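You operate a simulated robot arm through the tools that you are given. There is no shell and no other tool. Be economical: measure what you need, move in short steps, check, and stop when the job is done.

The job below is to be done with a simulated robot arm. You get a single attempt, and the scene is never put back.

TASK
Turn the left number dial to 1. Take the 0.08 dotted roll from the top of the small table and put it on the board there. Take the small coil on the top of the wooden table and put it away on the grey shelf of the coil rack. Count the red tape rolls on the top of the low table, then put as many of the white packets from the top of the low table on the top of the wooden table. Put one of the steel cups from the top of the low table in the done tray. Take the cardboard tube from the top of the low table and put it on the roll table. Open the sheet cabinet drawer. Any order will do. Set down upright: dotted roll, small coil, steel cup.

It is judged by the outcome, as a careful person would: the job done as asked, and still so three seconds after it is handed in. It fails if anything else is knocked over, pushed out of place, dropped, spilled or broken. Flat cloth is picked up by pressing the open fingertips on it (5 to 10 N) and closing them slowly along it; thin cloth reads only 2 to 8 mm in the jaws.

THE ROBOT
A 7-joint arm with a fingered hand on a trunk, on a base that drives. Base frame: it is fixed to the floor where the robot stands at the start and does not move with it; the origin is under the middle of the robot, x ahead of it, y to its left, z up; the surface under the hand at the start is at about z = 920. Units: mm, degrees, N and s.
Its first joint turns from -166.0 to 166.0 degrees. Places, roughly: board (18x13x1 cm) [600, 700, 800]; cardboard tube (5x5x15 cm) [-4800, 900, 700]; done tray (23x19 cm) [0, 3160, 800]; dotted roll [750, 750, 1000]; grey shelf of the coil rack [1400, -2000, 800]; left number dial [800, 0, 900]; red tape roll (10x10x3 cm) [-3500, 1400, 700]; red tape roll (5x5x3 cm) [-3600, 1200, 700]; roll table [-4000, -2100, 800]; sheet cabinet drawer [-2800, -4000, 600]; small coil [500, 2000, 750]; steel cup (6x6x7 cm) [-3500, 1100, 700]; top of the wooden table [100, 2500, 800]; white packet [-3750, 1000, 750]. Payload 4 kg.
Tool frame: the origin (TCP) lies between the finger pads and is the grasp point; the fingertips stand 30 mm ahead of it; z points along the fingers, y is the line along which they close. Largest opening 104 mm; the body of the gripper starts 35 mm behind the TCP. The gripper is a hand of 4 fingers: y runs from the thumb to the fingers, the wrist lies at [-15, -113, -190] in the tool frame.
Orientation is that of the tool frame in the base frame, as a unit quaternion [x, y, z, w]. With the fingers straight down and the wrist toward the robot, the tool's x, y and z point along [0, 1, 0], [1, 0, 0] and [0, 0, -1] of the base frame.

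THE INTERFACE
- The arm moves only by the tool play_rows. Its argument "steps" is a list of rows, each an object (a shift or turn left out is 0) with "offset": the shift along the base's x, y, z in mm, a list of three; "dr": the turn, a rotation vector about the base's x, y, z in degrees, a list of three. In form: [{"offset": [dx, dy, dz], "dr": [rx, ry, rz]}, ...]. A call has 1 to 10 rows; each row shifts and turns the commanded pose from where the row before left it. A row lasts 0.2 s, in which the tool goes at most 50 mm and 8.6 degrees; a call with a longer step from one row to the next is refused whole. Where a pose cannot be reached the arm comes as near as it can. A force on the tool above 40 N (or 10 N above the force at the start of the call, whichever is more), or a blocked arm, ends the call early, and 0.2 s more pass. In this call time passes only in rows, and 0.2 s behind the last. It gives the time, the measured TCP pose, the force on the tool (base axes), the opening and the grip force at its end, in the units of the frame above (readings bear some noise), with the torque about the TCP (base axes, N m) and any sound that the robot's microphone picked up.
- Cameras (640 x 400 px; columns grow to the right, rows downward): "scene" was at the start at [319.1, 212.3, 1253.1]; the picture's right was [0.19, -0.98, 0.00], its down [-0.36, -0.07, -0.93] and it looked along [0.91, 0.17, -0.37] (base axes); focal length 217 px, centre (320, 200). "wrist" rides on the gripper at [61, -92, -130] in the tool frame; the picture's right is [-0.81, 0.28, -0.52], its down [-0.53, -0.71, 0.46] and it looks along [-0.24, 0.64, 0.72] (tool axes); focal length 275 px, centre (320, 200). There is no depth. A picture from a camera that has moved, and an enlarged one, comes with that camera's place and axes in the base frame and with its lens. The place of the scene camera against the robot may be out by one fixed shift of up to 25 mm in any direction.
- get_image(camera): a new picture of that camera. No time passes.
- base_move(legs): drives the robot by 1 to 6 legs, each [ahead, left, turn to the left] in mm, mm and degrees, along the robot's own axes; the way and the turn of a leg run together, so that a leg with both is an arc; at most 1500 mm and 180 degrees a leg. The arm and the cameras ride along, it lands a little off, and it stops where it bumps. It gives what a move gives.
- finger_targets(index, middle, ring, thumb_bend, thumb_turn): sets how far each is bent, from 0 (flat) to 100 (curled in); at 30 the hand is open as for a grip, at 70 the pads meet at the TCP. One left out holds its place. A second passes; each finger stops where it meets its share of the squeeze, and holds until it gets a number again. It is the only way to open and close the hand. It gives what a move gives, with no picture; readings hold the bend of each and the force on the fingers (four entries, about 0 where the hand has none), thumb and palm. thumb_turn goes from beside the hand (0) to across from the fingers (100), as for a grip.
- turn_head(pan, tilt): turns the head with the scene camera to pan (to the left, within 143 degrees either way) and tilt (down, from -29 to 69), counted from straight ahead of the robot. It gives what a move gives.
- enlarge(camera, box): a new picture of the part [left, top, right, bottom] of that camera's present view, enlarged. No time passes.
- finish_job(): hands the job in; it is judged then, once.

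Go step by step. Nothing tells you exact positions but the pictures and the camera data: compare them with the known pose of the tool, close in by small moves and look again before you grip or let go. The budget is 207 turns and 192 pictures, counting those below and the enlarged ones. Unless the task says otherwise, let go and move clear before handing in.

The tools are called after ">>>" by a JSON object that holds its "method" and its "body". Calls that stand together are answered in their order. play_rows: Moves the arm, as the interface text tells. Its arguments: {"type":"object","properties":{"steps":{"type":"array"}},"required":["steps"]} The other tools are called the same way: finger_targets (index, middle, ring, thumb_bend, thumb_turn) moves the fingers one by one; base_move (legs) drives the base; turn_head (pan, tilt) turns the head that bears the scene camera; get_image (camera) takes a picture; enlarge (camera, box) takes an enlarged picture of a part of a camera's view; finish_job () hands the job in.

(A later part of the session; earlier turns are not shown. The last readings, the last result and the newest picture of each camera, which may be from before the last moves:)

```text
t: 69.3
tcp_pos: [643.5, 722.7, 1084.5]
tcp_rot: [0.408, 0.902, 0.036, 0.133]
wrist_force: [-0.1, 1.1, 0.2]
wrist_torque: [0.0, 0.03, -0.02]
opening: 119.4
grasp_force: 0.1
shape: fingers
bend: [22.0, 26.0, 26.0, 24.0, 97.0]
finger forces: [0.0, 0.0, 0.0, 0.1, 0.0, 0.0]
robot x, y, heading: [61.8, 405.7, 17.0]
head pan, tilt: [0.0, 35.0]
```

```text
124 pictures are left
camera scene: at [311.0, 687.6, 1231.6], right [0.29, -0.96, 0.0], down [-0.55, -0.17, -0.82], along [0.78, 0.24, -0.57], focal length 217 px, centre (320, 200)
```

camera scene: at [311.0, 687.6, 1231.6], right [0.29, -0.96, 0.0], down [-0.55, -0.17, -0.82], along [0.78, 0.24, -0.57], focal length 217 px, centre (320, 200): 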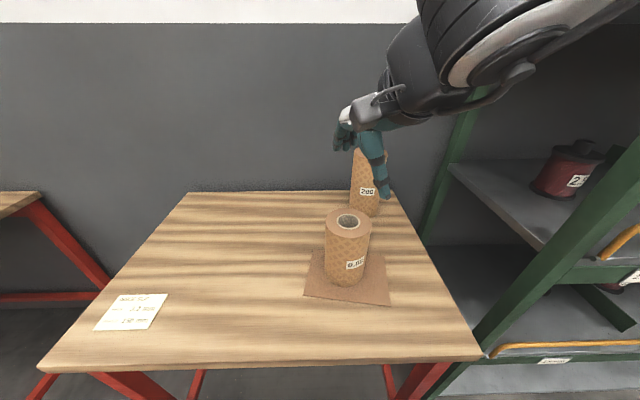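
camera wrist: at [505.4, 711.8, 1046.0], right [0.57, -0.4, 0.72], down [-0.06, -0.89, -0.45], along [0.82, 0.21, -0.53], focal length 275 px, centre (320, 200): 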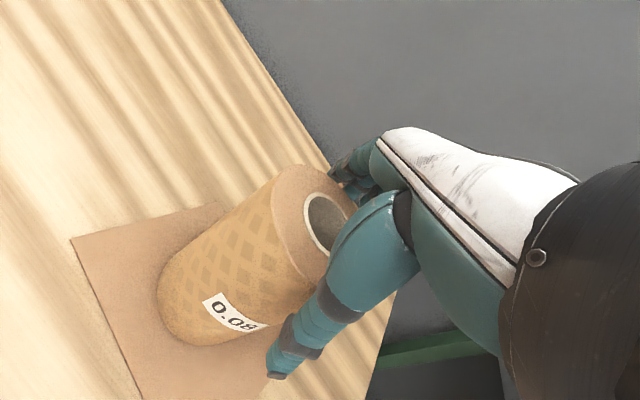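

The roll stands on the board, so that job is done. Next I'll make the tool vertical, pull the arm in, and drive to the wooden table for the small coil.

>>> {"method": "play_rows", "body": {"steps": [{"offset": [-20, 0, 25], "dr": [1.2, 7.8, 0]}, {"offset": [-20, 0, 25], "dr": [1.2, 7.8, 0]}, {"offset": [-40, -15, 10]}, {"offset": [-40, -15, 0]}, {"offset": [-40, -15, 0]}, {"offset": [-40, -15, 0]}]}}

>>> {"method": "base_move", "body": {"legs": [[-350, 0, 0], [0, 1387, 0], [420, 0, 0]]}}

>>> {"method": "turn_head", "body": {"pan": 15, "tilt": 30}}

>>> {"method": "get_image", "body": {"camera": "scene"}}

```text
t: 70.8
tcp_pos: [444.8, 659.0, 1145.8]
tcp_rot: [0.417, 0.909, 0.002, -0.001]
wrist_force: [2.5, 4.8, 5.2]
wrist_torque: [-0.71, 1.0, -0.53]
opening: 119.6
grasp_force: 0.0
shape: fingers
bend: [22.0, 26.0, 26.0, 24.0, 97.0]
finger forces: [0.0, 0.0, 0.0, 0.1, 0.0, 0.1]
robot x, y, heading: [68.8, 403.1, 16.6]
head pan, tilt: [0.0, 35.0]
stopped in row 6: the force on the tool passed its limit at 43 N (the readings are from after the stop); the commanded pose is now the measured one
```

```text
t: 81.8
tcp_pos: [58.4, 2019.6, 1146.5]
tcp_rot: [0.392, 0.92, 0.001, -0.002]
wrist_force: [2.2, 0.5, 3.6]
wrist_torque: [-0.29, 0.66, -0.1]
opening: 119.5
grasp_force: 0.0
shape: fingers
bend: [22.0, 26.0, 26.0, 24.0, 97.0]
finger forces: [0.0, 0.0, 0.0, 0.1, 0.0, 0.1]
robot x, y, heading: [-306.4, 1742.9, 19.9]
head pan, tilt: [0.0, 35.0]
stopped in leg 3: the robot was blocked; the commanded pose is now the measured one
```

```text
t: 82.5
tcp_pos: [60.8, 2021.4, 1148.5]
tcp_rot: [0.398, 0.917, 0.007, -0.008]
wrist_force: [61.3, 71.7, 65.7]
wrist_torque: [-11.07, 15.83, -7.02]
opening: 119.5
grasp_force: 0.1
shape: fingers
bend: [22.0, 26.0, 26.0, 24.0, 97.0]
finger forces: [0.0, 0.0, 0.0, 0.0, 0.1, 0.1]
robot x, y, heading: [-304.1, 1739.7, 19.9]
head pan, tilt: [15.0, 30.0]
```

```text
123 pictures are left
camera scene: at [-81.5, 2050.0, 1235.2], right [0.46, -0.89, 0.0], down [-0.48, -0.25, -0.84], along [0.75, 0.39, -0.54], focal length 217 px, centre (320, 200)
```

scene: 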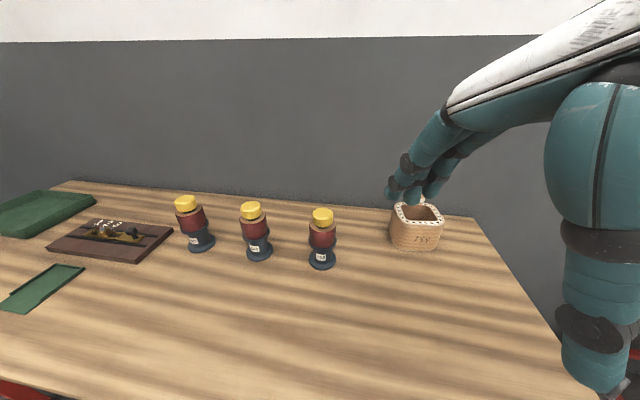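

The hand is touching the head, which sits forward-left of the robot axis, so I should work on the robot's right. I'll move the hand away to the right.

>>> {"method": "play_rows", "body": {"steps": [{"offset": [20, -30, 0]}, {"offset": [30, -35, 0]}, {"offset": [30, -35, 0]}, {"offset": [30, -35, 0]}, {"offset": [30, -35, 0]}]}}

>>> {"method": "get_image", "body": {"camera": "scene"}}

>>> {"method": "enlarge", "body": {"camera": "scene", "box": [0, 160, 220, 320]}}

>>> {"method": "enlarge", "body": {"camera": "scene", "box": [160, 170, 360, 290]}}

```text
t: 83.7
tcp_pos: [197.0, 1849.0, 1144.6]
tcp_rot: [0.391, 0.92, 0.002, -0.002]
wrist_force: [0.2, 0.2, -0.4]
wrist_torque: [-0.01, 0.01, 0.04]
opening: 119.3
grasp_force: 0.0
shape: fingers
bend: [22.0, 26.0, 26.0, 24.0, 97.0]
finger forces: [0.0, 0.0, 0.0, 0.0, 0.1, 0.1]
robot x, y, heading: [-307.5, 1746.6, 19.8]
head pan, tilt: [15.0, 30.0]
```

```text
122 pictures are left
camera scene: at [-86.6, 2060.5, 1239.4], right [0.57, -0.82, 0.0], down [-0.41, -0.29, -0.87], along [0.71, 0.5, -0.5], focal length 217 px, centre (320, 200)
```

scene: 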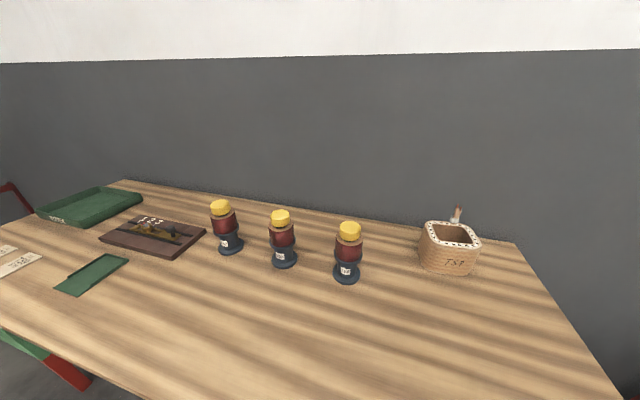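

```text
2.50 times, centred on (110, 240) of scene
camera zoom: at [-86.6, 2060.5, 1239.4], right [0.57, -0.82, 0.0], down [-0.41, -0.29, -0.87], along [0.71, 0.5, -0.5], focal length 542 px, centre (845, 100)
```

zoom: 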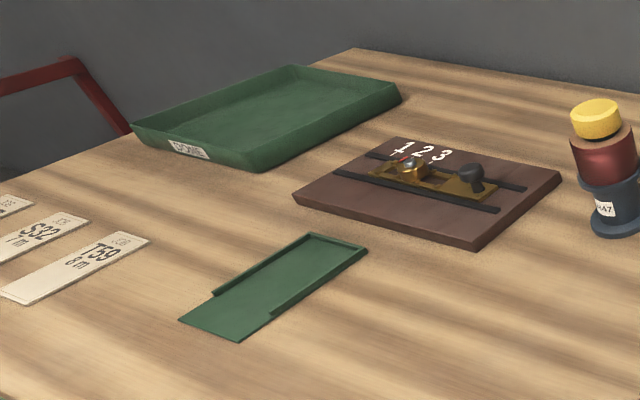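

```text
3.20 times, centred on (260, 230) of scene
camera zoom: at [-86.6, 2060.5, 1239.4], right [0.57, -0.82, 0.0], down [-0.41, -0.29, -0.87], along [0.71, 0.5, -0.5], focal length 694 px, centre (512, 104)
```

zoom: 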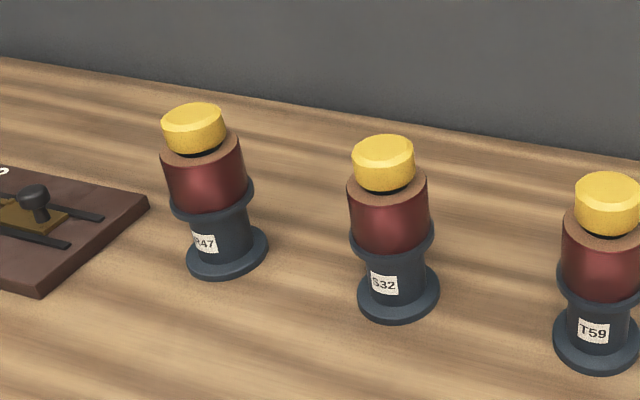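

The green tray is labelled DONE. The rough position given for the small coil matches the wooden box on the right, so I'll zoom in there.

>>> {"method": "enlarge", "body": {"camera": "scene", "box": [390, 190, 510, 290]}}

>>> {"method": "get_image", "body": {"camera": "wrist"}}

```text
4.00 times, centred on (450, 240) of scene
camera zoom: at [-86.6, 2060.5, 1239.4], right [0.57, -0.82, 0.0], down [-0.41, -0.29, -0.87], along [0.71, 0.5, -0.5], focal length 868 px, centre (-200, 40)
```

zoom: 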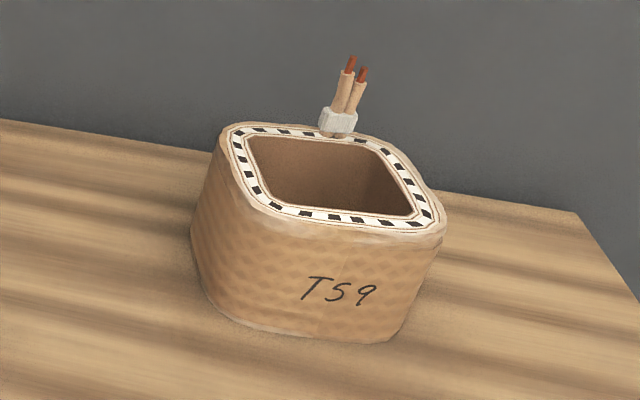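

```text
118 pictures are left
camera wrist: at [89.6, 1828.5, 1276.0], right [0.76, -0.39, 0.51], down [-0.14, -0.88, -0.46], along [0.63, 0.27, -0.72], focal length 275 px, centre (320, 200)
```

wrist: 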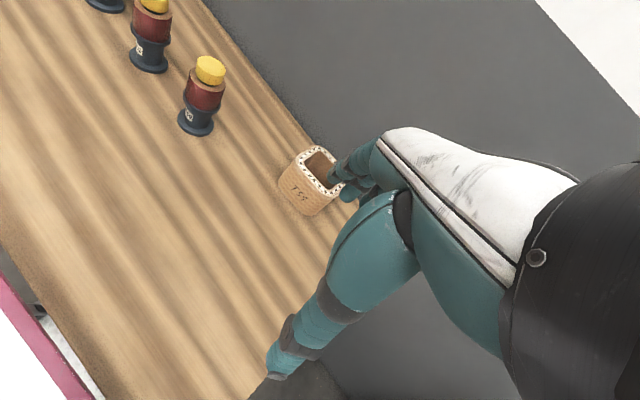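

That is the small coil: a hollow square-wound coil with leads, labelled T59. I'll align the tool with the heading and move closer to measure it.

>>> {"method": "play_rows", "body": {"steps": [{"offset": [20, 20, -10], "dr": [0, 0, -8]}, {"offset": [30, 20, -10], "dr": [0, 0, -8]}, {"offset": [30, 20, -10], "dr": [0, 0, -8]}, {"offset": [30, 20, -10]}, {"offset": [30, 20, -10]}]}}

>>> {"method": "get_image", "body": {"camera": "wrist"}}

```text
t: 84.9
tcp_pos: [338.6, 1947.5, 1093.5]
tcp_rot: [0.575, 0.818, 0.002, -0.001]
wrist_force: [-0.4, -0.5, 0.0]
wrist_torque: [0.02, 0.02, -0.01]
opening: 119.8
grasp_force: 0.1
shape: fingers
bend: [22.0, 26.0, 26.0, 24.0, 97.0]
finger forces: [0.0, 0.0, 0.0, 0.1, 0.0, 0.1]
robot x, y, heading: [-309.1, 1741.2, 19.9]
head pan, tilt: [15.0, 30.0]
```

```text
117 pictures are left
camera wrist: at [233.0, 1973.5, 1222.9], right [0.53, -0.67, 0.51], down [-0.49, -0.74, -0.46], along [0.69, -0.01, -0.72], focal length 275 px, centre (320, 200)
```

wrist: 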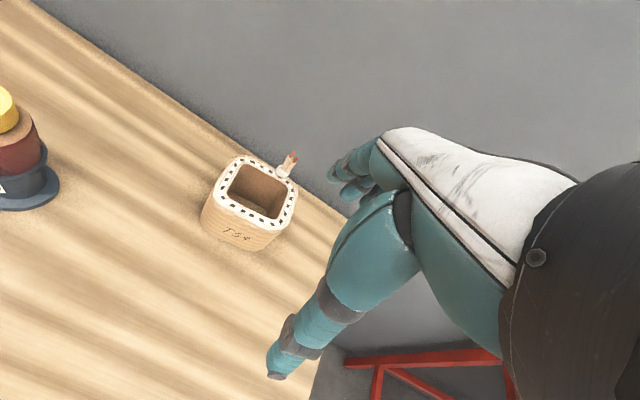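

>>> {"method": "enlarge", "body": {"camera": "wrist", "box": [190, 140, 310, 260]}}

>>> {"method": "play_rows", "body": {"steps": [{"offset": [40, 25, -10]}, {"offset": [40, 25, -10]}]}}

>>> {"method": "enlarge", "body": {"camera": "wrist", "box": [170, 160, 330, 320]}}

```text
3.33 times, centred on (250, 200) of wrist
camera zoom: at [233.0, 1973.5, 1222.9], right [0.53, -0.67, 0.51], down [-0.49, -0.74, -0.46], along [0.69, -0.01, -0.72], focal length 918 px, centre (553, 200)
```

zoom: 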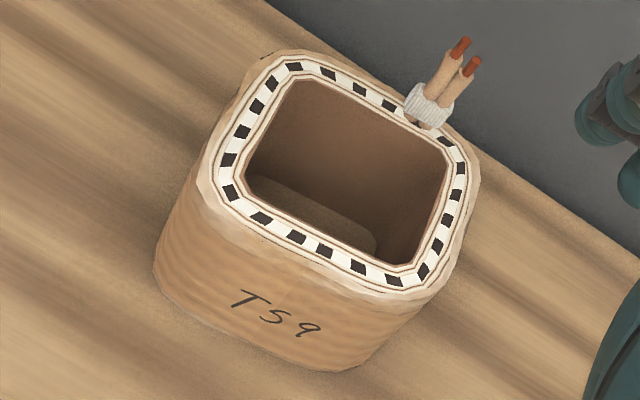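

```text
t: 85.5
tcp_pos: [423.9, 1981.3, 1075.7]
tcp_rot: [0.591, 0.807, 0.004, 0.001]
wrist_force: [-4.4, 10.4, 0.4]
wrist_torque: [-0.8, -0.42, -0.2]
opening: 119.6
grasp_force: 0.0
shape: fingers
bend: [22.0, 26.0, 26.0, 24.0, 97.0]
finger forces: [0.0, 0.0, 0.0, 0.0, 0.0, 0.0]
robot x, y, heading: [-309.2, 1744.9, 20.0]
head pan, tilt: [15.0, 30.0]
```

```text
2.50 times, centred on (250, 240) of wrist
camera zoom: at [319.1, 2011.7, 1204.6], right [0.5, -0.69, 0.52], down [-0.52, -0.72, -0.46], along [0.69, -0.03, -0.72], focal length 688 px, centre (495, 100)
```

zoom: 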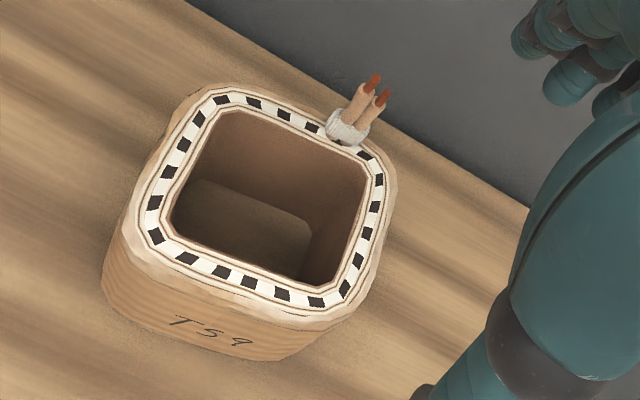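

The coil top is at [461, 2039, 898] with outer size about 110x100, so I'll grip its left wall with the thumb inside and the fingers outside. First I'll shift the base left so the work lies on the robot's right, away from the head.

>>> {"method": "base_move", "body": {"legs": [[-10, 250, 0]]}}

>>> {"method": "play_rows", "body": {"steps": [{"offset": [15, -25, 0], "dr": [0, 0, 8.3]}, {"offset": [15, -25, 0], "dr": [0, 0, 8.3]}, {"offset": [15, -25, 0], "dr": [0, 0, 8.3]}, {"offset": [10, -20, 0], "dr": [0, 0, 8.3]}, {"offset": [10, -20, 0], "dr": [0, 0, 8.3]}, {"offset": [10, -10, 0], "dr": [0, 0, 8.3]}, {"offset": [10, -10, 0], "dr": [0, 0, 8.3]}, {"offset": [10, 0, 0], "dr": [0, 0, 8.3]}, {"offset": [10, 0, 0], "dr": [0, 0, 8.3]}]}}

>>> {"method": "get_image", "body": {"camera": "scene"}}

>>> {"method": "get_image", "body": {"camera": "wrist"}}

```text
t: 87.4
tcp_pos: [321.0, 2230.1, 1073.5]
tcp_rot: [0.576, 0.817, 0.002, 0.0]
wrist_force: [0.2, 0.2, -0.2]
wrist_torque: [0.02, 0.02, 0.0]
opening: 119.6
grasp_force: 0.0
shape: fingers
bend: [22.0, 26.0, 26.0, 24.0, 97.0]
finger forces: [0.1, 0.0, 0.0, 0.1, 0.2, 0.0]
robot x, y, heading: [-399.3, 1981.1, 19.7]
head pan, tilt: [15.0, 30.0]
```

```text
t: 89.4
tcp_pos: [215.8, 2240.7, 1106.5]
tcp_rot: [-0.029, 1.0, -0.001, -0.002]
wrist_force: [-0.4, -0.6, 0.0]
wrist_torque: [-0.02, -0.01, 0.02]
opening: 119.7
grasp_force: 0.1
shape: fingers
bend: [22.0, 26.0, 26.0, 24.0, 98.0]
finger forces: [0.0, 0.1, 0.0, 0.0, 0.0, 0.0]
out of reach, approached as far as the arm can: row 6, 7, 8, 9
robot x, y, heading: [-400.4, 1979.4, 19.6]
head pan, tilt: [15.0, 30.0]
```

```text
114 pictures are left
camera scene: at [-179.3, 2293.4, 1239.5], right [0.57, -0.82, 0.0], down [-0.41, -0.28, -0.87], along [0.71, 0.49, -0.5], focal length 217 px, centre (320, 200)
```

scene: 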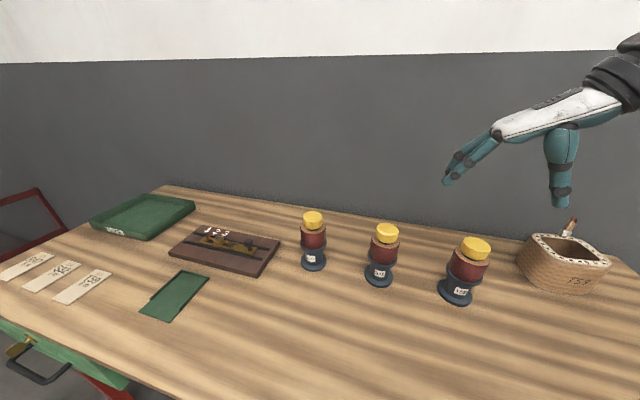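

```text
113 pictures are left
camera wrist: at [162.8, 2144.7, 1237.1], right [0.79, 0.32, 0.51], down [0.57, -0.68, -0.46], along [0.2, 0.66, -0.73], focal length 275 px, centre (320, 200)
```

wrist: 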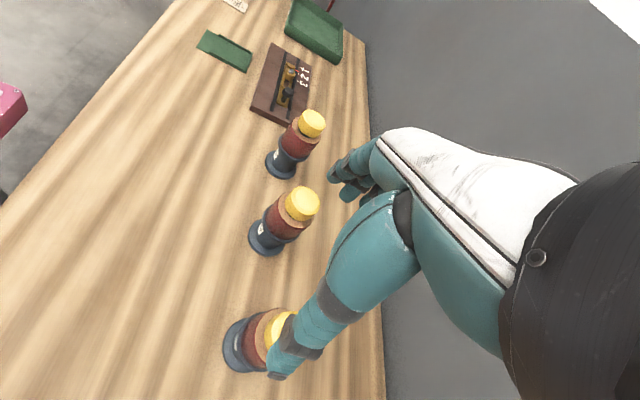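

The hand is now turned sideways. I'll move it over the coil and see how far it reaches.

>>> {"method": "play_rows", "body": {"steps": [{"offset": [30, -30, 0]}, {"offset": [35, -30, 0]}, {"offset": [40, -30, 0]}, {"offset": [40, -25, 0]}, {"offset": [40, -25, 0]}, {"offset": [40, -20, 0]}]}}

>>> {"method": "get_image", "body": {"camera": "wrist"}}

```text
t: 90.8
tcp_pos: [212.1, 2217.2, 1150.5]
tcp_rot: [-0.036, 0.999, 0.002, -0.002]
wrist_force: [0.7, -0.2, 0.1]
wrist_torque: [0.02, -0.01, -0.01]
opening: 119.4
grasp_force: 0.0
shape: fingers
bend: [22.0, 26.0, 26.0, 24.0, 98.0]
finger forces: [0.0, 0.0, 0.0, 0.0, 0.0, 0.0]
out of reach, approached as far as the arm can: row 1, 2, 3, 4, 5, 6
robot x, y, heading: [-399.5, 1979.2, 19.9]
head pan, tilt: [15.0, 30.0]
```

```text
112 pictures are left
camera wrist: at [159.2, 2119.4, 1282.0], right [0.79, 0.33, 0.51], down [0.58, -0.67, -0.46], along [0.19, 0.66, -0.73], focal length 275 px, centre (320, 200)
```

wrist: 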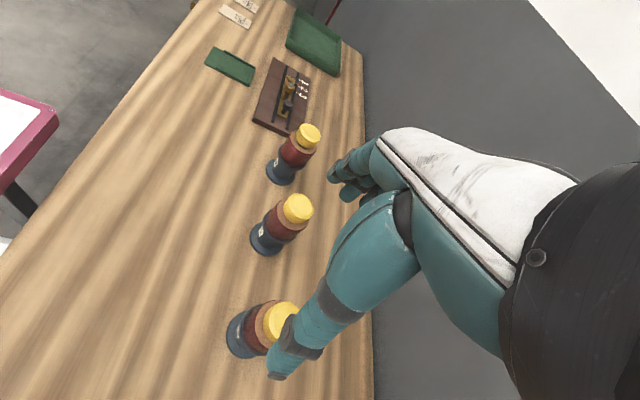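

The wrist has a joint limit on that side. I'll use the coil's right wall instead (thumb inside, fingers outside on the right), turning the hand the other way.

>>> {"method": "play_rows", "body": {"steps": [{"offset": [20, -10, 0], "dr": [0, 0, -8.4]}, {"offset": [20, -10, 0], "dr": [0, 0, -8.4]}, {"offset": [20, -15, 0], "dr": [0, 0, -8.4]}, {"offset": [20, -15, 0], "dr": [0, 0, -8.4]}, {"offset": [20, -15, 0], "dr": [0, 0, -8.4]}, {"offset": [20, -15, 0], "dr": [0, 0, -8.4]}, {"offset": [20, -15, 0], "dr": [0, 0, -8.4]}, {"offset": [20, -15, 0], "dr": [0, 0, -8.4]}, {"offset": [20, -15, 0], "dr": [0, 0, -8.4]}, {"offset": [20, -15, 0], "dr": [0, 0, -8.4]}]}}

>>> {"method": "play_rows", "body": {"steps": [{"offset": [5, -15, -5], "dr": [0, 0, -8.4]}, {"offset": [5, -15, -5], "dr": [0, 0, -8.4]}, {"offset": [5, -15, -5], "dr": [0, 0, -8.4]}, {"offset": [5, -15, -5], "dr": [0, 0, -8.4]}, {"offset": [5, -10, -5], "dr": [0, 0, -8.4]}, {"offset": [5, -10, -5], "dr": [0, 0, -8.4]}, {"offset": [0, 0, -5], "dr": [0, 0, -8.4]}, {"offset": [0, 0, -5], "dr": [0, 0, -8.4]}]}}

>>> {"method": "get_image", "body": {"camera": "wrist"}}

>>> {"method": "get_image", "body": {"camera": "scene"}}

```text
t: 93.0
tcp_pos: [409.5, 2078.5, 1150.3]
tcp_rot: [0.641, 0.767, 0.003, -0.001]
wrist_force: [-0.2, -0.9, 0.2]
wrist_torque: [-0.01, -0.01, -0.04]
opening: 119.7
grasp_force: 0.1
shape: fingers
bend: [22.0, 26.0, 26.0, 24.0, 98.0]
finger forces: [0.1, 0.1, 0.0, 0.0, 0.0, 0.0]
robot x, y, heading: [-403.5, 1978.8, 19.9]
head pan, tilt: [15.0, 30.0]
```

```text
t: 94.8
tcp_pos: [438.7, 1996.7, 1112.3]
tcp_rot: [0.959, 0.283, 0.003, 0.0]
wrist_force: [-0.5, 0.0, 0.2]
wrist_torque: [0.04, -0.02, 0.06]
opening: 119.5
grasp_force: 0.0
shape: fingers
bend: [22.0, 26.0, 26.0, 24.0, 98.0]
finger forces: [0.0, 0.0, 0.0, 0.1, 0.0, 0.0]
robot x, y, heading: [-402.1, 1977.9, 20.0]
head pan, tilt: [15.0, 30.0]
```

```text
111 pictures are left
camera wrist: at [440.3, 2107.0, 1242.9], right [-0.53, -0.67, 0.51], down [-0.83, 0.31, -0.46], along [0.15, -0.67, -0.72], focal length 275 px, centre (320, 200)
```

wrist: 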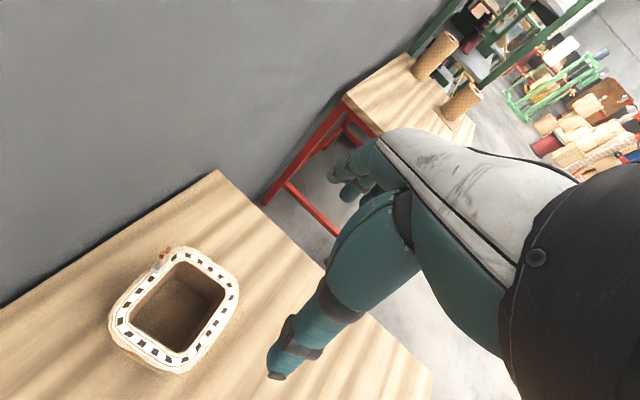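

```text
110 pictures are left
camera scene: at [-179.8, 2293.8, 1239.5], right [0.57, -0.82, 0.0], down [-0.41, -0.28, -0.87], along [0.71, 0.49, -0.5], focal length 217 px, centre (320, 200)
```

scene: 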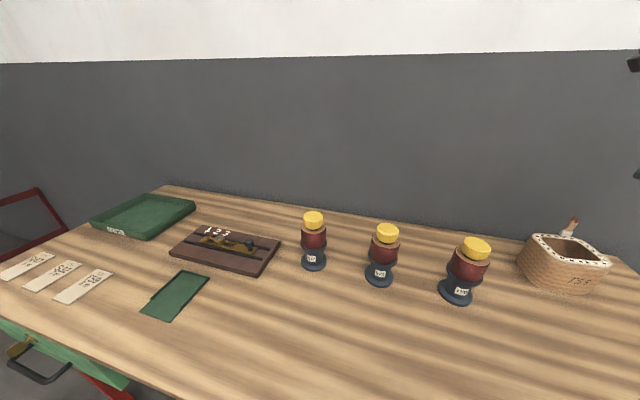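

>>> {"method": "enlarge", "body": {"camera": "wrist", "box": [90, 230, 260, 390]}}

```text
2.50 times, centred on (175, 310) of wrist
camera zoom: at [440.3, 2107.0, 1242.9], right [-0.53, -0.67, 0.51], down [-0.83, 0.31, -0.46], along [0.15, -0.67, -0.72], focal length 688 px, centre (682, -75)
```

zoom: 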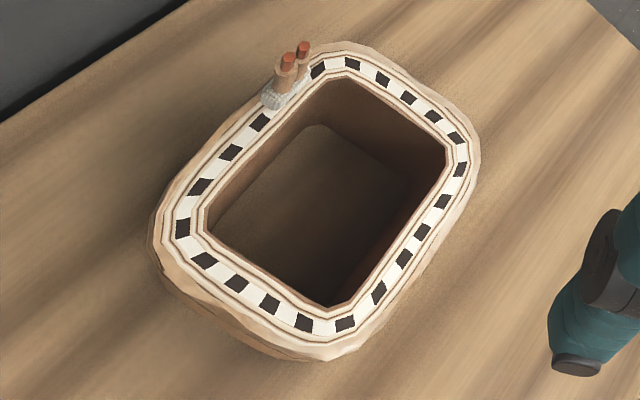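

The right wall midpoint is at about [486, 2003]. I'll offset slightly away from the leads, align the yaw, narrow the hand, and hover just above.

>>> {"method": "finger_targets", "body": {"index": 38, "middle": 38, "ring": 38, "thumb_bend": 38}}

>>> {"method": "play_rows", "body": {"steps": [{"offset": [20, 0, -30], "dr": [0, 0, -4]}, {"offset": [17, 0, -40]}, {"offset": [0, 0, -40]}, {"offset": [0, 0, -40]}]}}

>>> {"method": "get_image", "body": {"camera": "wrist"}}

```text
t: 95.8
tcp_pos: [439.2, 1998.3, 1112.4]
tcp_rot: [0.958, 0.286, 0.002, 0.0]
wrist_force: [0.2, -0.1, 0.6]
wrist_torque: [0.0, -0.01, 0.0]
opening: 83.4
grasp_force: 0.2
shape: fingers
bend: [38.0, 38.0, 38.0, 38.0, 98.0]
finger forces: [0.1, 0.0, 0.0, 0.1, 0.0, 0.1]
robot x, y, heading: [-402.1, 1983.2, 19.8]
head pan, tilt: [15.0, 30.0]
```

```text
t: 96.8
tcp_pos: [474.0, 1998.5, 961.5]
tcp_rot: [0.968, 0.252, 0.003, 0.001]
wrist_force: [-0.9, 0.5, 0.2]
wrist_torque: [-0.02, -0.01, 0.0]
opening: 83.4
grasp_force: 0.1
shape: fingers
bend: [38.0, 38.0, 38.0, 38.0, 98.0]
finger forces: [0.0, 0.1, 0.1, 0.0, 0.1, 0.0]
robot x, y, heading: [-402.5, 1979.5, 19.8]
head pan, tilt: [15.0, 30.0]
```

```text
108 pictures are left
camera wrist: at [482.5, 2108.0, 1091.7], right [-0.58, -0.63, 0.51], down [-0.81, 0.36, -0.46], along [0.1, -0.68, -0.72], focal length 275 px, centre (320, 200)
```

wrist: 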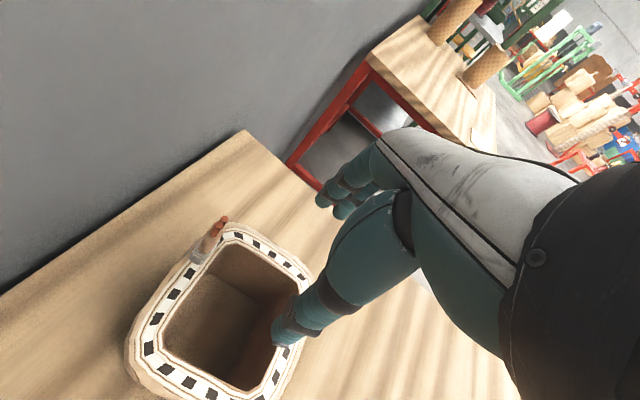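

The thumb is over the hole and the fingers are outside the right wall. I'll descend in steps.

>>> {"method": "play_rows", "body": {"steps": [{"offset": [1, -2, -25]}, {"offset": [0, 0, -20]}, {"offset": [0, 0, -15]}, {"offset": [0, 0, -15]}]}}

>>> {"method": "get_image", "body": {"camera": "wrist"}}

```text
t: 97.8
tcp_pos: [476.0, 1996.3, 886.9]
tcp_rot: [0.968, 0.252, 0.002, 0.002]
wrist_force: [0.1, 0.7, 0.0]
wrist_torque: [0.0, -0.03, 0.03]
opening: 83.7
grasp_force: 0.1
shape: fingers
bend: [38.0, 38.0, 38.0, 38.0, 98.0]
finger forces: [0.0, 0.0, 0.0, 0.0, 0.0, 0.0]
robot x, y, heading: [-399.2, 1978.9, 19.5]
head pan, tilt: [15.0, 30.0]
```

```text
107 pictures are left
camera wrist: at [484.4, 2105.5, 1016.8], right [-0.58, -0.63, 0.51], down [-0.81, 0.36, -0.46], along [0.11, -0.68, -0.72], focal length 275 px, centre (320, 200)
```

wrist: 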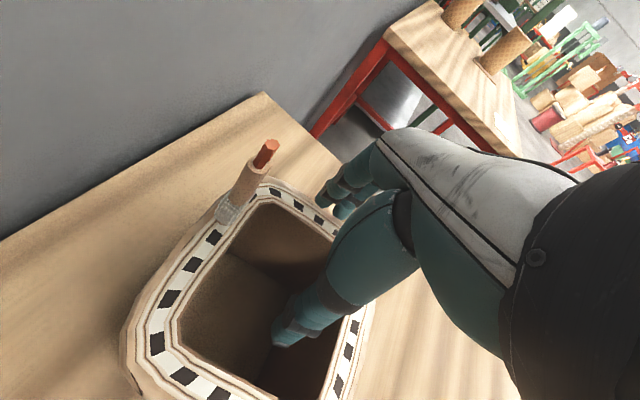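

Good: the thumb is in the hole with no contact. I'll go down 12 mm more and close.

>>> {"method": "play_rows", "body": {"steps": [{"offset": [0, 0, -7]}, {"offset": [0, 0, -7]}]}}

>>> {"method": "finger_targets", "body": {"index": 70, "middle": 70, "ring": 70, "thumb_bend": 70}}

>>> {"method": "get_image", "body": {"camera": "wrist"}}

```text
t: 98.4
tcp_pos: [475.4, 1995.8, 871.2]
tcp_rot: [0.968, 0.251, 0.002, 0.002]
wrist_force: [-0.5, 0.2, 0.3]
wrist_torque: [0.02, -0.02, -0.01]
opening: 83.6
grasp_force: 0.1
shape: fingers
bend: [38.0, 38.0, 38.0, 38.0, 98.0]
finger forces: [0.0, 0.1, 0.1, 0.0, 0.1, 0.0]
robot x, y, heading: [-396.7, 1980.2, 19.8]
head pan, tilt: [15.0, 30.0]
```

```text
t: 99.4
tcp_pos: [476.6, 1996.2, 872.2]
tcp_rot: [0.968, 0.251, 0.002, 0.001]
wrist_force: [-0.3, -1.4, -0.5]
wrist_torque: [0.0, -0.02, 0.02]
opening: 16.3
grasp_force: 6.0
shape: fingers
bend: [64.0, 67.0, 70.0, 65.0, 97.0]
finger forces: [3.5, 2.6, 0.2, 0.1, 5.4, 0.0]
robot x, y, heading: [-398.9, 1978.2, 20.0]
head pan, tilt: [15.0, 30.0]
```

```text
106 pictures are left
camera wrist: at [485.5, 2105.0, 1002.8], right [-0.58, -0.63, 0.51], down [-0.81, 0.36, -0.46], along [0.1, -0.68, -0.72], focal length 275 px, centre (320, 200)
```

wrist: 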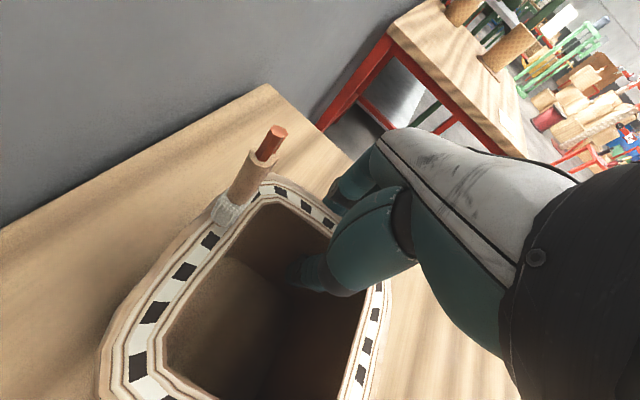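

The fingers close on a 16 mm wall. I'll squeeze harder before lifting.

>>> {"method": "finger_targets", "body": {"index": 92, "middle": 92, "ring": 92, "thumb_bend": 95}}

>>> {"method": "play_rows", "body": {"steps": [{"offset": [0, 0, 5]}, {"offset": [0, 0, 10]}]}}

>>> {"method": "get_image", "body": {"camera": "wrist"}}

>>> {"method": "enlarge", "body": {"camera": "scene", "box": [440, 180, 640, 320]}}

```text
t: 100.4
tcp_pos: [475.8, 1996.2, 872.0]
tcp_rot: [0.968, 0.252, 0.002, 0.001]
wrist_force: [0.5, 0.2, -4.0]
wrist_torque: [-0.08, 0.08, 0.0]
opening: 15.1
grasp_force: 23.8
shape: fingers
bend: [75.0, 76.0, 92.0, 63.0, 91.0]
finger forces: [12.0, 11.7, 0.0, 0.0, 24.1, 0.0]
robot x, y, heading: [-401.8, 1975.6, 19.8]
head pan, tilt: [15.0, 30.0]
```

```text
t: 101.0
tcp_pos: [476.9, 1995.2, 886.7]
tcp_rot: [0.968, 0.251, 0.003, 0.0]
wrist_force: [0.2, 0.4, -5.0]
wrist_torque: [-0.36, 0.05, -0.01]
opening: 15.2
grasp_force: 25.8
shape: fingers
bend: [75.0, 76.0, 92.0, 63.0, 91.0]
finger forces: [11.8, 13.6, 0.1, 0.1, 25.7, 0.1]
robot x, y, heading: [-399.7, 1977.3, 19.7]
head pan, tilt: [15.0, 30.0]
```

```text
105 pictures are left
camera wrist: at [486.5, 2105.0, 1017.7], right [-0.58, -0.64, 0.51], down [-0.81, 0.36, -0.46], along [0.1, -0.68, -0.72], focal length 275 px, centre (320, 200)
```

wrist: 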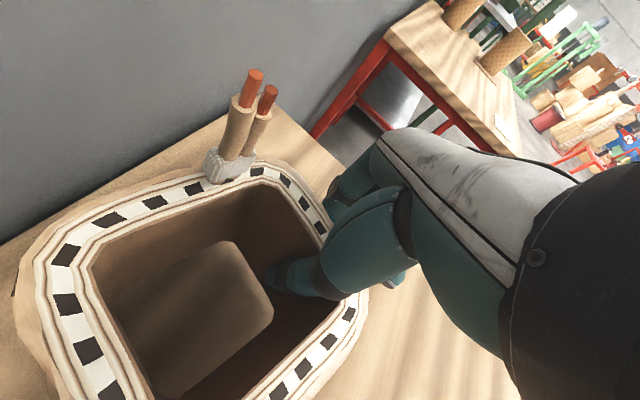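

```text
2.86 times, centred on (540, 250) of scene
camera zoom: at [-179.4, 2293.9, 1239.4], right [0.57, -0.82, 0.0], down [-0.41, -0.28, -0.87], along [0.71, 0.49, -0.5], focal length 620 px, centre (-309, 57)
```

zoom: 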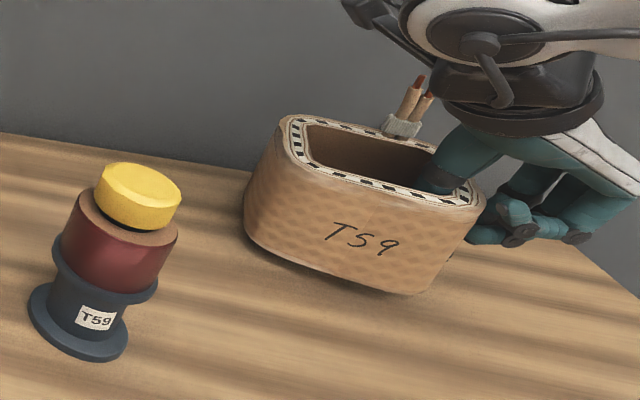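

The right side rises first, so the coil tilts some. It is light, so I'll keep lifting and see whether the tilt stabilizes.

>>> {"method": "play_rows", "body": {"steps": [{"offset": [0, 0, 15]}, {"offset": [0, 0, 20]}, {"offset": [0, 0, 20]}]}}

>>> {"method": "get_image", "body": {"camera": "wrist"}}

>>> {"method": "enlarge", "body": {"camera": "scene", "box": [440, 180, 640, 320]}}

```text
t: 101.8
tcp_pos: [478.5, 1995.7, 942.9]
tcp_rot: [0.968, 0.251, 0.002, 0.0]
wrist_force: [0.8, 0.0, -4.8]
wrist_torque: [-0.38, 0.13, 0.04]
opening: 15.0
grasp_force: 25.4
shape: fingers
bend: [75.0, 76.0, 92.0, 63.0, 91.0]
finger forces: [11.6, 13.8, 0.0, 0.0, 25.8, 0.0]
robot x, y, heading: [-401.5, 1976.4, 20.1]
head pan, tilt: [15.0, 30.0]
```

```text
103 pictures are left
camera wrist: at [488.1, 2104.8, 1073.5], right [-0.58, -0.63, 0.52], down [-0.81, 0.36, -0.46], along [0.1, -0.68, -0.72], focal length 275 px, centre (320, 200)
```

wrist: 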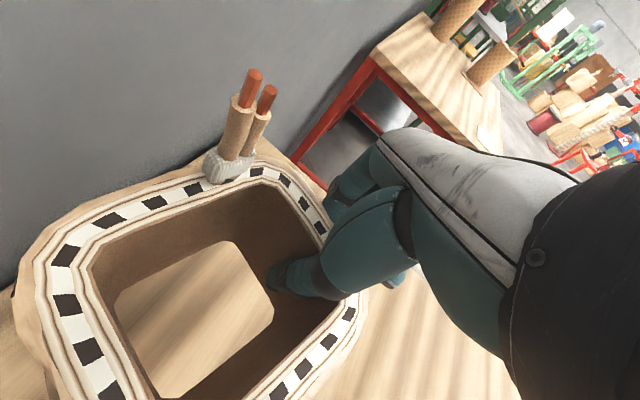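

```text
2.86 times, centred on (540, 250) of scene
camera zoom: at [-179.4, 2293.9, 1239.4], right [0.57, -0.82, 0.0], down [-0.41, -0.28, -0.87], along [0.71, 0.49, -0.5], focal length 620 px, centre (-309, 57)
```

zoom: 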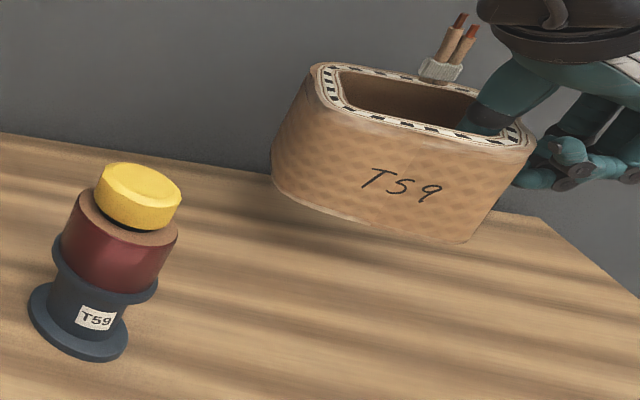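

The coil is held firmly at about 0.5 kg. I'll raise and retract it, back away from the table, and look toward the coil rack.

>>> {"method": "play_rows", "body": {"steps": [{"offset": [0, 0, 40]}, {"offset": [-20, -8, 40]}, {"offset": [-40, -14, 20]}, {"offset": [-40, -14, 0]}, {"offset": [-40, -14, 0]}, {"offset": [-40, -14, 0]}, {"offset": [-40, -14, 0]}]}}

>>> {"method": "base_move", "body": {"legs": [[-450, 0, 0], [0, -1200, 0]]}}

>>> {"method": "turn_head", "body": {"pan": -45, "tilt": 15}}

>>> {"method": "get_image", "body": {"camera": "scene"}}

```text
t: 103.4
tcp_pos: [254.9, 1918.6, 1041.4]
tcp_rot: [0.967, 0.253, 0.001, 0.0]
wrist_force: [1.1, -0.5, -5.0]
wrist_torque: [-0.33, 0.04, -0.09]
opening: 15.2
grasp_force: 25.3
shape: fingers
bend: [75.0, 77.0, 92.0, 63.0, 91.0]
finger forces: [13.4, 12.0, 0.1, 0.0, 25.6, 0.1]
robot x, y, heading: [-397.5, 1977.3, 19.8]
head pan, tilt: [15.0, 30.0]
```

```text
t: 112.0
tcp_pos: [243.3, 607.5, 1041.7]
tcp_rot: [0.966, 0.257, 0.001, 0.001]
wrist_force: [0.3, 0.0, -5.2]
wrist_torque: [-0.38, 0.05, 0.0]
opening: 14.9
grasp_force: 26.3
shape: fingers
bend: [75.0, 77.0, 92.0, 63.0, 91.0]
finger forces: [12.0, 13.7, 0.0, 0.1, 25.9, 0.0]
robot x, y, heading: [-412.3, 659.8, 20.2]
head pan, tilt: [15.0, 30.0]
```

```text
t: 113.2
tcp_pos: [244.1, 608.7, 1042.6]
tcp_rot: [0.967, 0.256, 0.002, 0.001]
wrist_force: [-0.2, -0.6, -6.1]
wrist_torque: [-0.4, 0.08, 0.0]
opening: 15.3
grasp_force: 26.2
shape: fingers
bend: [75.0, 77.0, 92.0, 63.0, 91.0]
finger forces: [12.0, 13.7, 0.1, 0.0, 26.1, 0.0]
robot x, y, heading: [-408.6, 663.1, 20.2]
head pan, tilt: [-45.0, 15.0]
```

```text
101 pictures are left
camera scene: at [-181.9, 889.4, 1263.6], right [-0.42, -0.91, 0.0], down [-0.24, 0.11, -0.97], along [0.88, -0.4, -0.26], focal length 217 px, centre (320, 200)
```

scene: 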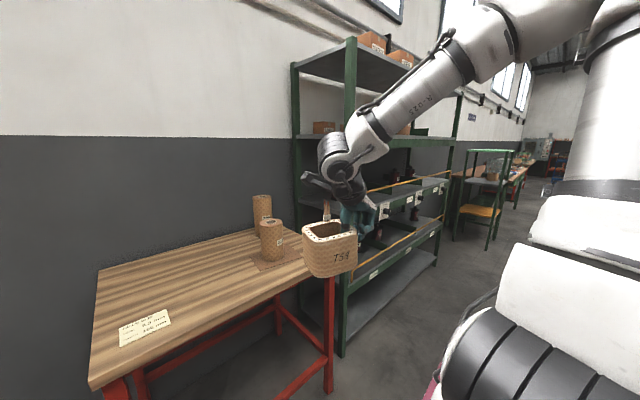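

To the right of the green rack there's a smaller green rack with a grey and a yellow shelf, which must be the coil rack. I'll drive along toward it.

>>> {"method": "base_move", "body": {"legs": [[0, -1400, 0], [0, -900, 0]]}}

>>> {"method": "turn_head", "body": {"pan": -10, "tilt": 20}}

>>> {"method": "get_image", "body": {"camera": "scene"}}

```text
t: 124.7
tcp_pos: [1128.0, -1492.8, 1042.7]
tcp_rot: [0.957, 0.29, 0.003, 0.001]
wrist_force: [-0.4, 0.9, -5.5]
wrist_torque: [-0.37, 0.06, 0.03]
opening: 14.8
grasp_force: 26.3
shape: fingers
bend: [75.0, 77.0, 92.0, 63.0, 91.0]
finger forces: [12.1, 13.7, 0.0, 0.0, 26.1, 0.0]
robot x, y, heading: [467.5, -1487.1, 24.3]
head pan, tilt: [-45.0, 15.0]
```

```text
t: 125.7
tcp_pos: [1128.4, -1492.9, 1041.9]
tcp_rot: [0.957, 0.29, 0.002, 0.0]
wrist_force: [-0.3, 0.2, -5.8]
wrist_torque: [-0.33, 0.04, -0.05]
opening: 15.2
grasp_force: 26.0
shape: fingers
bend: [75.0, 77.0, 92.0, 63.0, 91.0]
finger forces: [12.1, 13.7, 0.0, 0.1, 25.9, 0.1]
robot x, y, heading: [470.8, -1482.5, 24.1]
head pan, tilt: [-10.0, 20.0]
```

```text
100 pictures are left
camera scene: at [684.9, -1186.2, 1255.5], right [0.25, -0.97, 0.0], down [-0.33, -0.08, -0.94], along [0.91, 0.23, -0.34], focal length 217 px, centre (320, 200)
```

scene: 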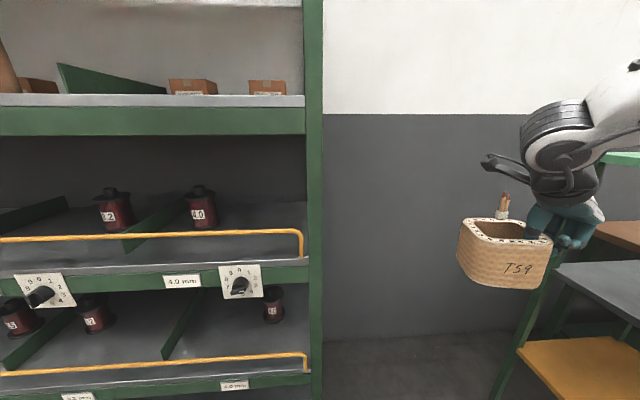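

>>> {"method": "base_move", "body": {"legs": [[-150, -500, -5]]}}

>>> {"method": "turn_head", "body": {"pan": -15, "tilt": 25}}

>>> {"method": "get_image", "body": {"camera": "scene"}}

```text
t: 127.8
tcp_pos: [1165.7, -1841.5, 1044.1]
tcp_rot: [0.962, 0.271, 0.006, -0.001]
wrist_force: [15.1, -0.8, -8.6]
wrist_torque: [-0.24, 0.97, 0.49]
opening: 14.8
grasp_force: 32.0
shape: fingers
bend: [75.0, 77.0, 92.0, 63.0, 91.0]
finger forces: [12.6, 13.2, 0.0, 0.0, 26.2, 12.3]
robot x, y, heading: [508.1, -1801.3, 21.0]
head pan, tilt: [-10.0, 20.0]
stopped in leg 1: the force on the tool passed its limit at 59 N (the readings are from after the stop); the commanded pose is now the measured one
```

```text
t: 128.4
tcp_pos: [1165.7, -1841.4, 1043.8]
tcp_rot: [0.963, 0.27, 0.007, -0.001]
wrist_force: [16.5, 1.6, -6.7]
wrist_torque: [-0.36, 1.22, 0.6]
opening: 14.9
grasp_force: 33.9
shape: fingers
bend: [75.0, 77.0, 92.0, 63.0, 91.0]
finger forces: [12.2, 13.6, 0.0, 0.0, 26.1, 15.4]
robot x, y, heading: [506.3, -1798.9, 21.1]
head pan, tilt: [-15.0, 25.0]
```

```text
99 pictures are left
camera scene: at [737.9, -1523.5, 1247.3], right [0.11, -0.99, 0.0], down [-0.42, -0.04, -0.91], along [0.9, 0.1, -0.42], focal length 217 px, centre (320, 200)
```

scene: 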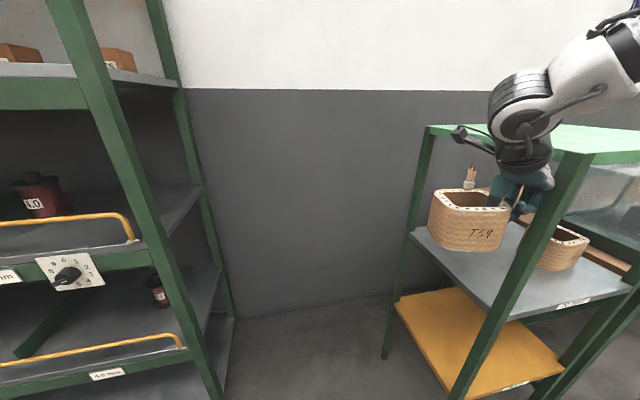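

The hand touched the coil rack's front-left post. I'll move back left and look at the rack.

>>> {"method": "base_move", "body": {"legs": [[0, 150, 0], [-250, 0, 0]]}}

>>> {"method": "get_image", "body": {"camera": "scene"}}

>>> {"method": "get_image", "body": {"camera": "wrist"}}

```text
t: 131.2
tcp_pos: [885.6, -1792.7, 1043.5]
tcp_rot: [0.963, 0.27, 0.006, -0.001]
wrist_force: [0.1, -0.9, -5.7]
wrist_torque: [-0.38, 0.07, 0.03]
opening: 15.0
grasp_force: 25.8
shape: fingers
bend: [75.0, 77.0, 92.0, 63.0, 91.0]
finger forces: [12.2, 13.9, 0.1, 0.1, 26.1, 0.0]
robot x, y, heading: [224.4, -1751.3, 21.1]
head pan, tilt: [-15.0, 25.0]
```

```text
98 pictures are left
camera scene: at [457.4, -1474.0, 1247.4], right [0.1, -0.99, 0.0], down [-0.42, -0.04, -0.91], along [0.9, 0.1, -0.42], focal length 217 px, centre (320, 200)
```

scene: 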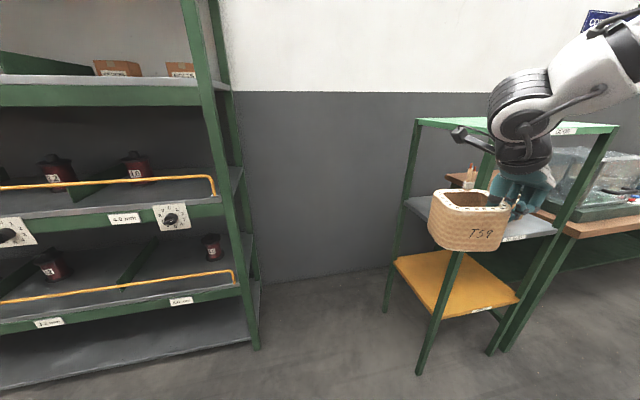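

```text
97 pictures are left
camera wrist: at [889.1, -1683.8, 1174.7], right [-0.56, -0.66, 0.51], down [-0.82, 0.33, -0.46], along [0.14, -0.67, -0.73], focal length 275 px, centre (320, 200)
```

wrist: 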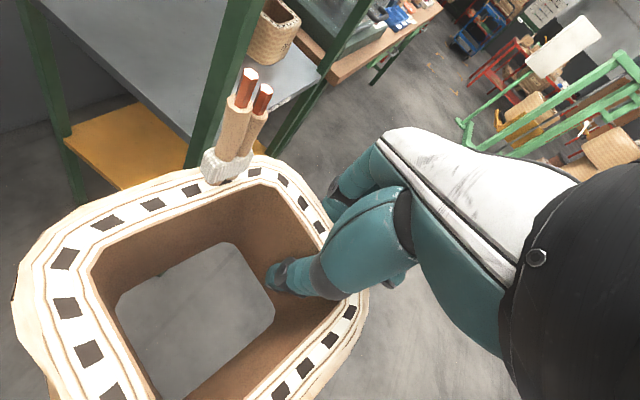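

The grey shelf is at z≈776 with a green top frame at about 1150–1170, and another coil sits on its right half. I'll place ours at the front-left, first turning the hand to point into the shelf with the wrist toward me.

>>> {"method": "play_rows", "body": {"steps": [{"offset": [-15, -5, 0], "dr": [0, 0, 8.4]}, {"offset": [-15, -5, 0], "dr": [0, 0, 8.4]}, {"offset": [-15, -5, 0], "dr": [0, 0, 8.4]}, {"offset": [-15, -5, 0], "dr": [0, 0, 8.4]}, {"offset": [-15, -5, 0], "dr": [0, 0, 8.4]}, {"offset": [-10, -5, 0], "dr": [0, 0, 8.4]}, {"offset": [-10, -5, 0], "dr": [0, 0, 8.4]}, {"dr": [0, 0, 8.4]}, {"dr": [0, 0, 8.4]}]}}

>>> {"method": "base_move", "body": {"legs": [[0, -440, 0], [0, 0, -3]]}}

>>> {"method": "turn_head", "body": {"pan": -20, "tilt": 22}}

>>> {"method": "get_image", "body": {"camera": "scene"}}

>>> {"method": "get_image", "body": {"camera": "wrist"}}

```text
t: 133.2
tcp_pos: [818.1, -1832.2, 1070.9]
tcp_rot: [0.595, 0.804, 0.004, -0.004]
wrist_force: [-0.5, 0.6, -5.1]
wrist_torque: [-0.16, -0.37, -0.03]
opening: 15.1
grasp_force: 25.4
shape: fingers
bend: [75.0, 77.0, 92.0, 63.0, 91.0]
finger forces: [12.8, 12.9, 0.0, 0.0, 25.9, 0.0]
out of reach, approached as far as the arm can: row 3, 4, 5
robot x, y, heading: [224.5, -1751.8, 21.0]
head pan, tilt: [-15.0, 25.0]
```

```text
t: 136.3
tcp_pos: [966.0, -2273.5, 1070.1]
tcp_rot: [0.619, 0.786, 0.005, -0.004]
wrist_force: [0.0, -0.5, -6.5]
wrist_torque: [-0.2, -0.32, 0.02]
opening: 15.1
grasp_force: 25.8
shape: fingers
bend: [75.0, 77.0, 92.0, 63.0, 91.0]
finger forces: [12.0, 13.9, 0.1, 0.1, 26.1, 0.0]
robot x, y, heading: [377.8, -2156.8, 17.7]
head pan, tilt: [-15.0, 25.0]
```

```text
t: 136.9
tcp_pos: [967.8, -2272.9, 1071.0]
tcp_rot: [0.619, 0.785, 0.004, -0.004]
wrist_force: [0.5, 0.9, -5.4]
wrist_torque: [-0.16, -0.35, 0.03]
opening: 14.9
grasp_force: 26.1
shape: fingers
bend: [75.0, 77.0, 92.0, 63.0, 91.0]
finger forces: [12.3, 13.6, 0.0, 0.0, 26.0, 0.1]
robot x, y, heading: [379.0, -2159.1, 17.6]
head pan, tilt: [-20.0, 22.0]
```

```text
96 pictures are left
camera scene: at [629.0, -1904.1, 1252.2], right [-0.04, -1.0, 0.0], down [-0.37, 0.02, -0.93], along [0.93, -0.04, -0.38], focal length 217 px, centre (320, 200)
```

scene: 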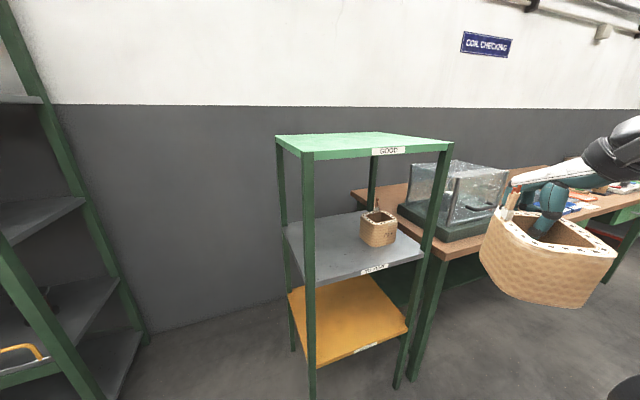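

```text
95 pictures are left
camera wrist: at [865.0, -2237.6, 1202.2], right [0.46, -0.73, 0.51], down [-0.57, -0.68, -0.46], along [0.68, -0.08, -0.73], focal length 275 px, centre (320, 200)
```

wrist: 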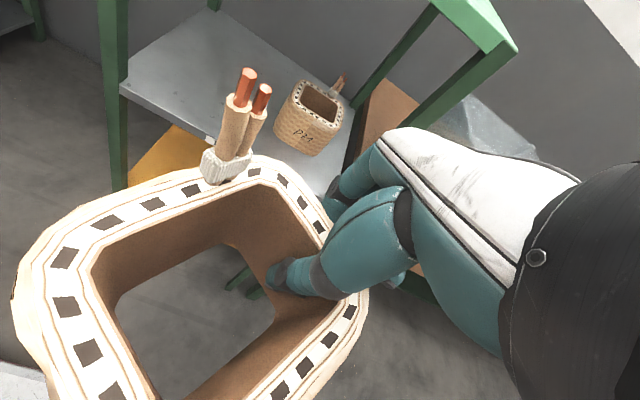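

The middle shelf is the grey one, with its front-left corner at about [1135, -1889]. I'll check the held coil's tilt and the wrist view before inserting.

>>> {"method": "enlarge", "body": {"camera": "scene", "box": [440, 140, 640, 320]}}

>>> {"method": "enlarge", "body": {"camera": "scene", "box": [260, 120, 460, 300]}}

```text
2.22 times, centred on (540, 230) of scene
camera zoom: at [629.0, -1904.1, 1252.2], right [-0.04, -1.0, 0.0], down [-0.37, 0.02, -0.93], along [0.93, -0.04, -0.38], focal length 482 px, centre (-169, 133)
```

zoom: 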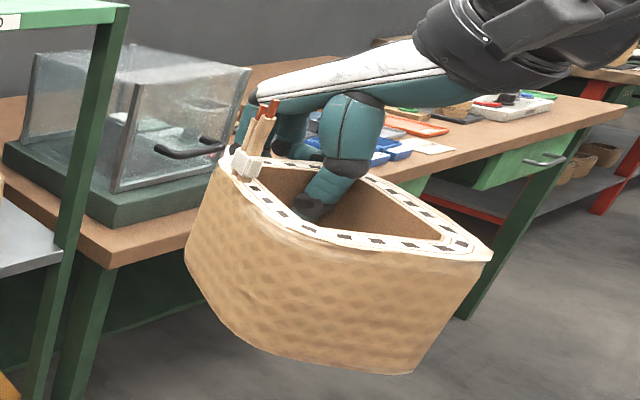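

```text
2.22 times, centred on (360, 210) of scene
camera zoom: at [629.0, -1904.1, 1252.2], right [-0.04, -1.0, 0.0], down [-0.37, 0.02, -0.93], along [0.93, -0.04, -0.38], focal length 482 px, centre (231, 178)
```

zoom: 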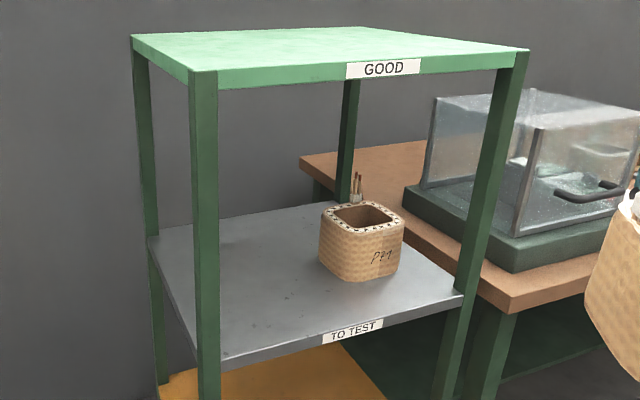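

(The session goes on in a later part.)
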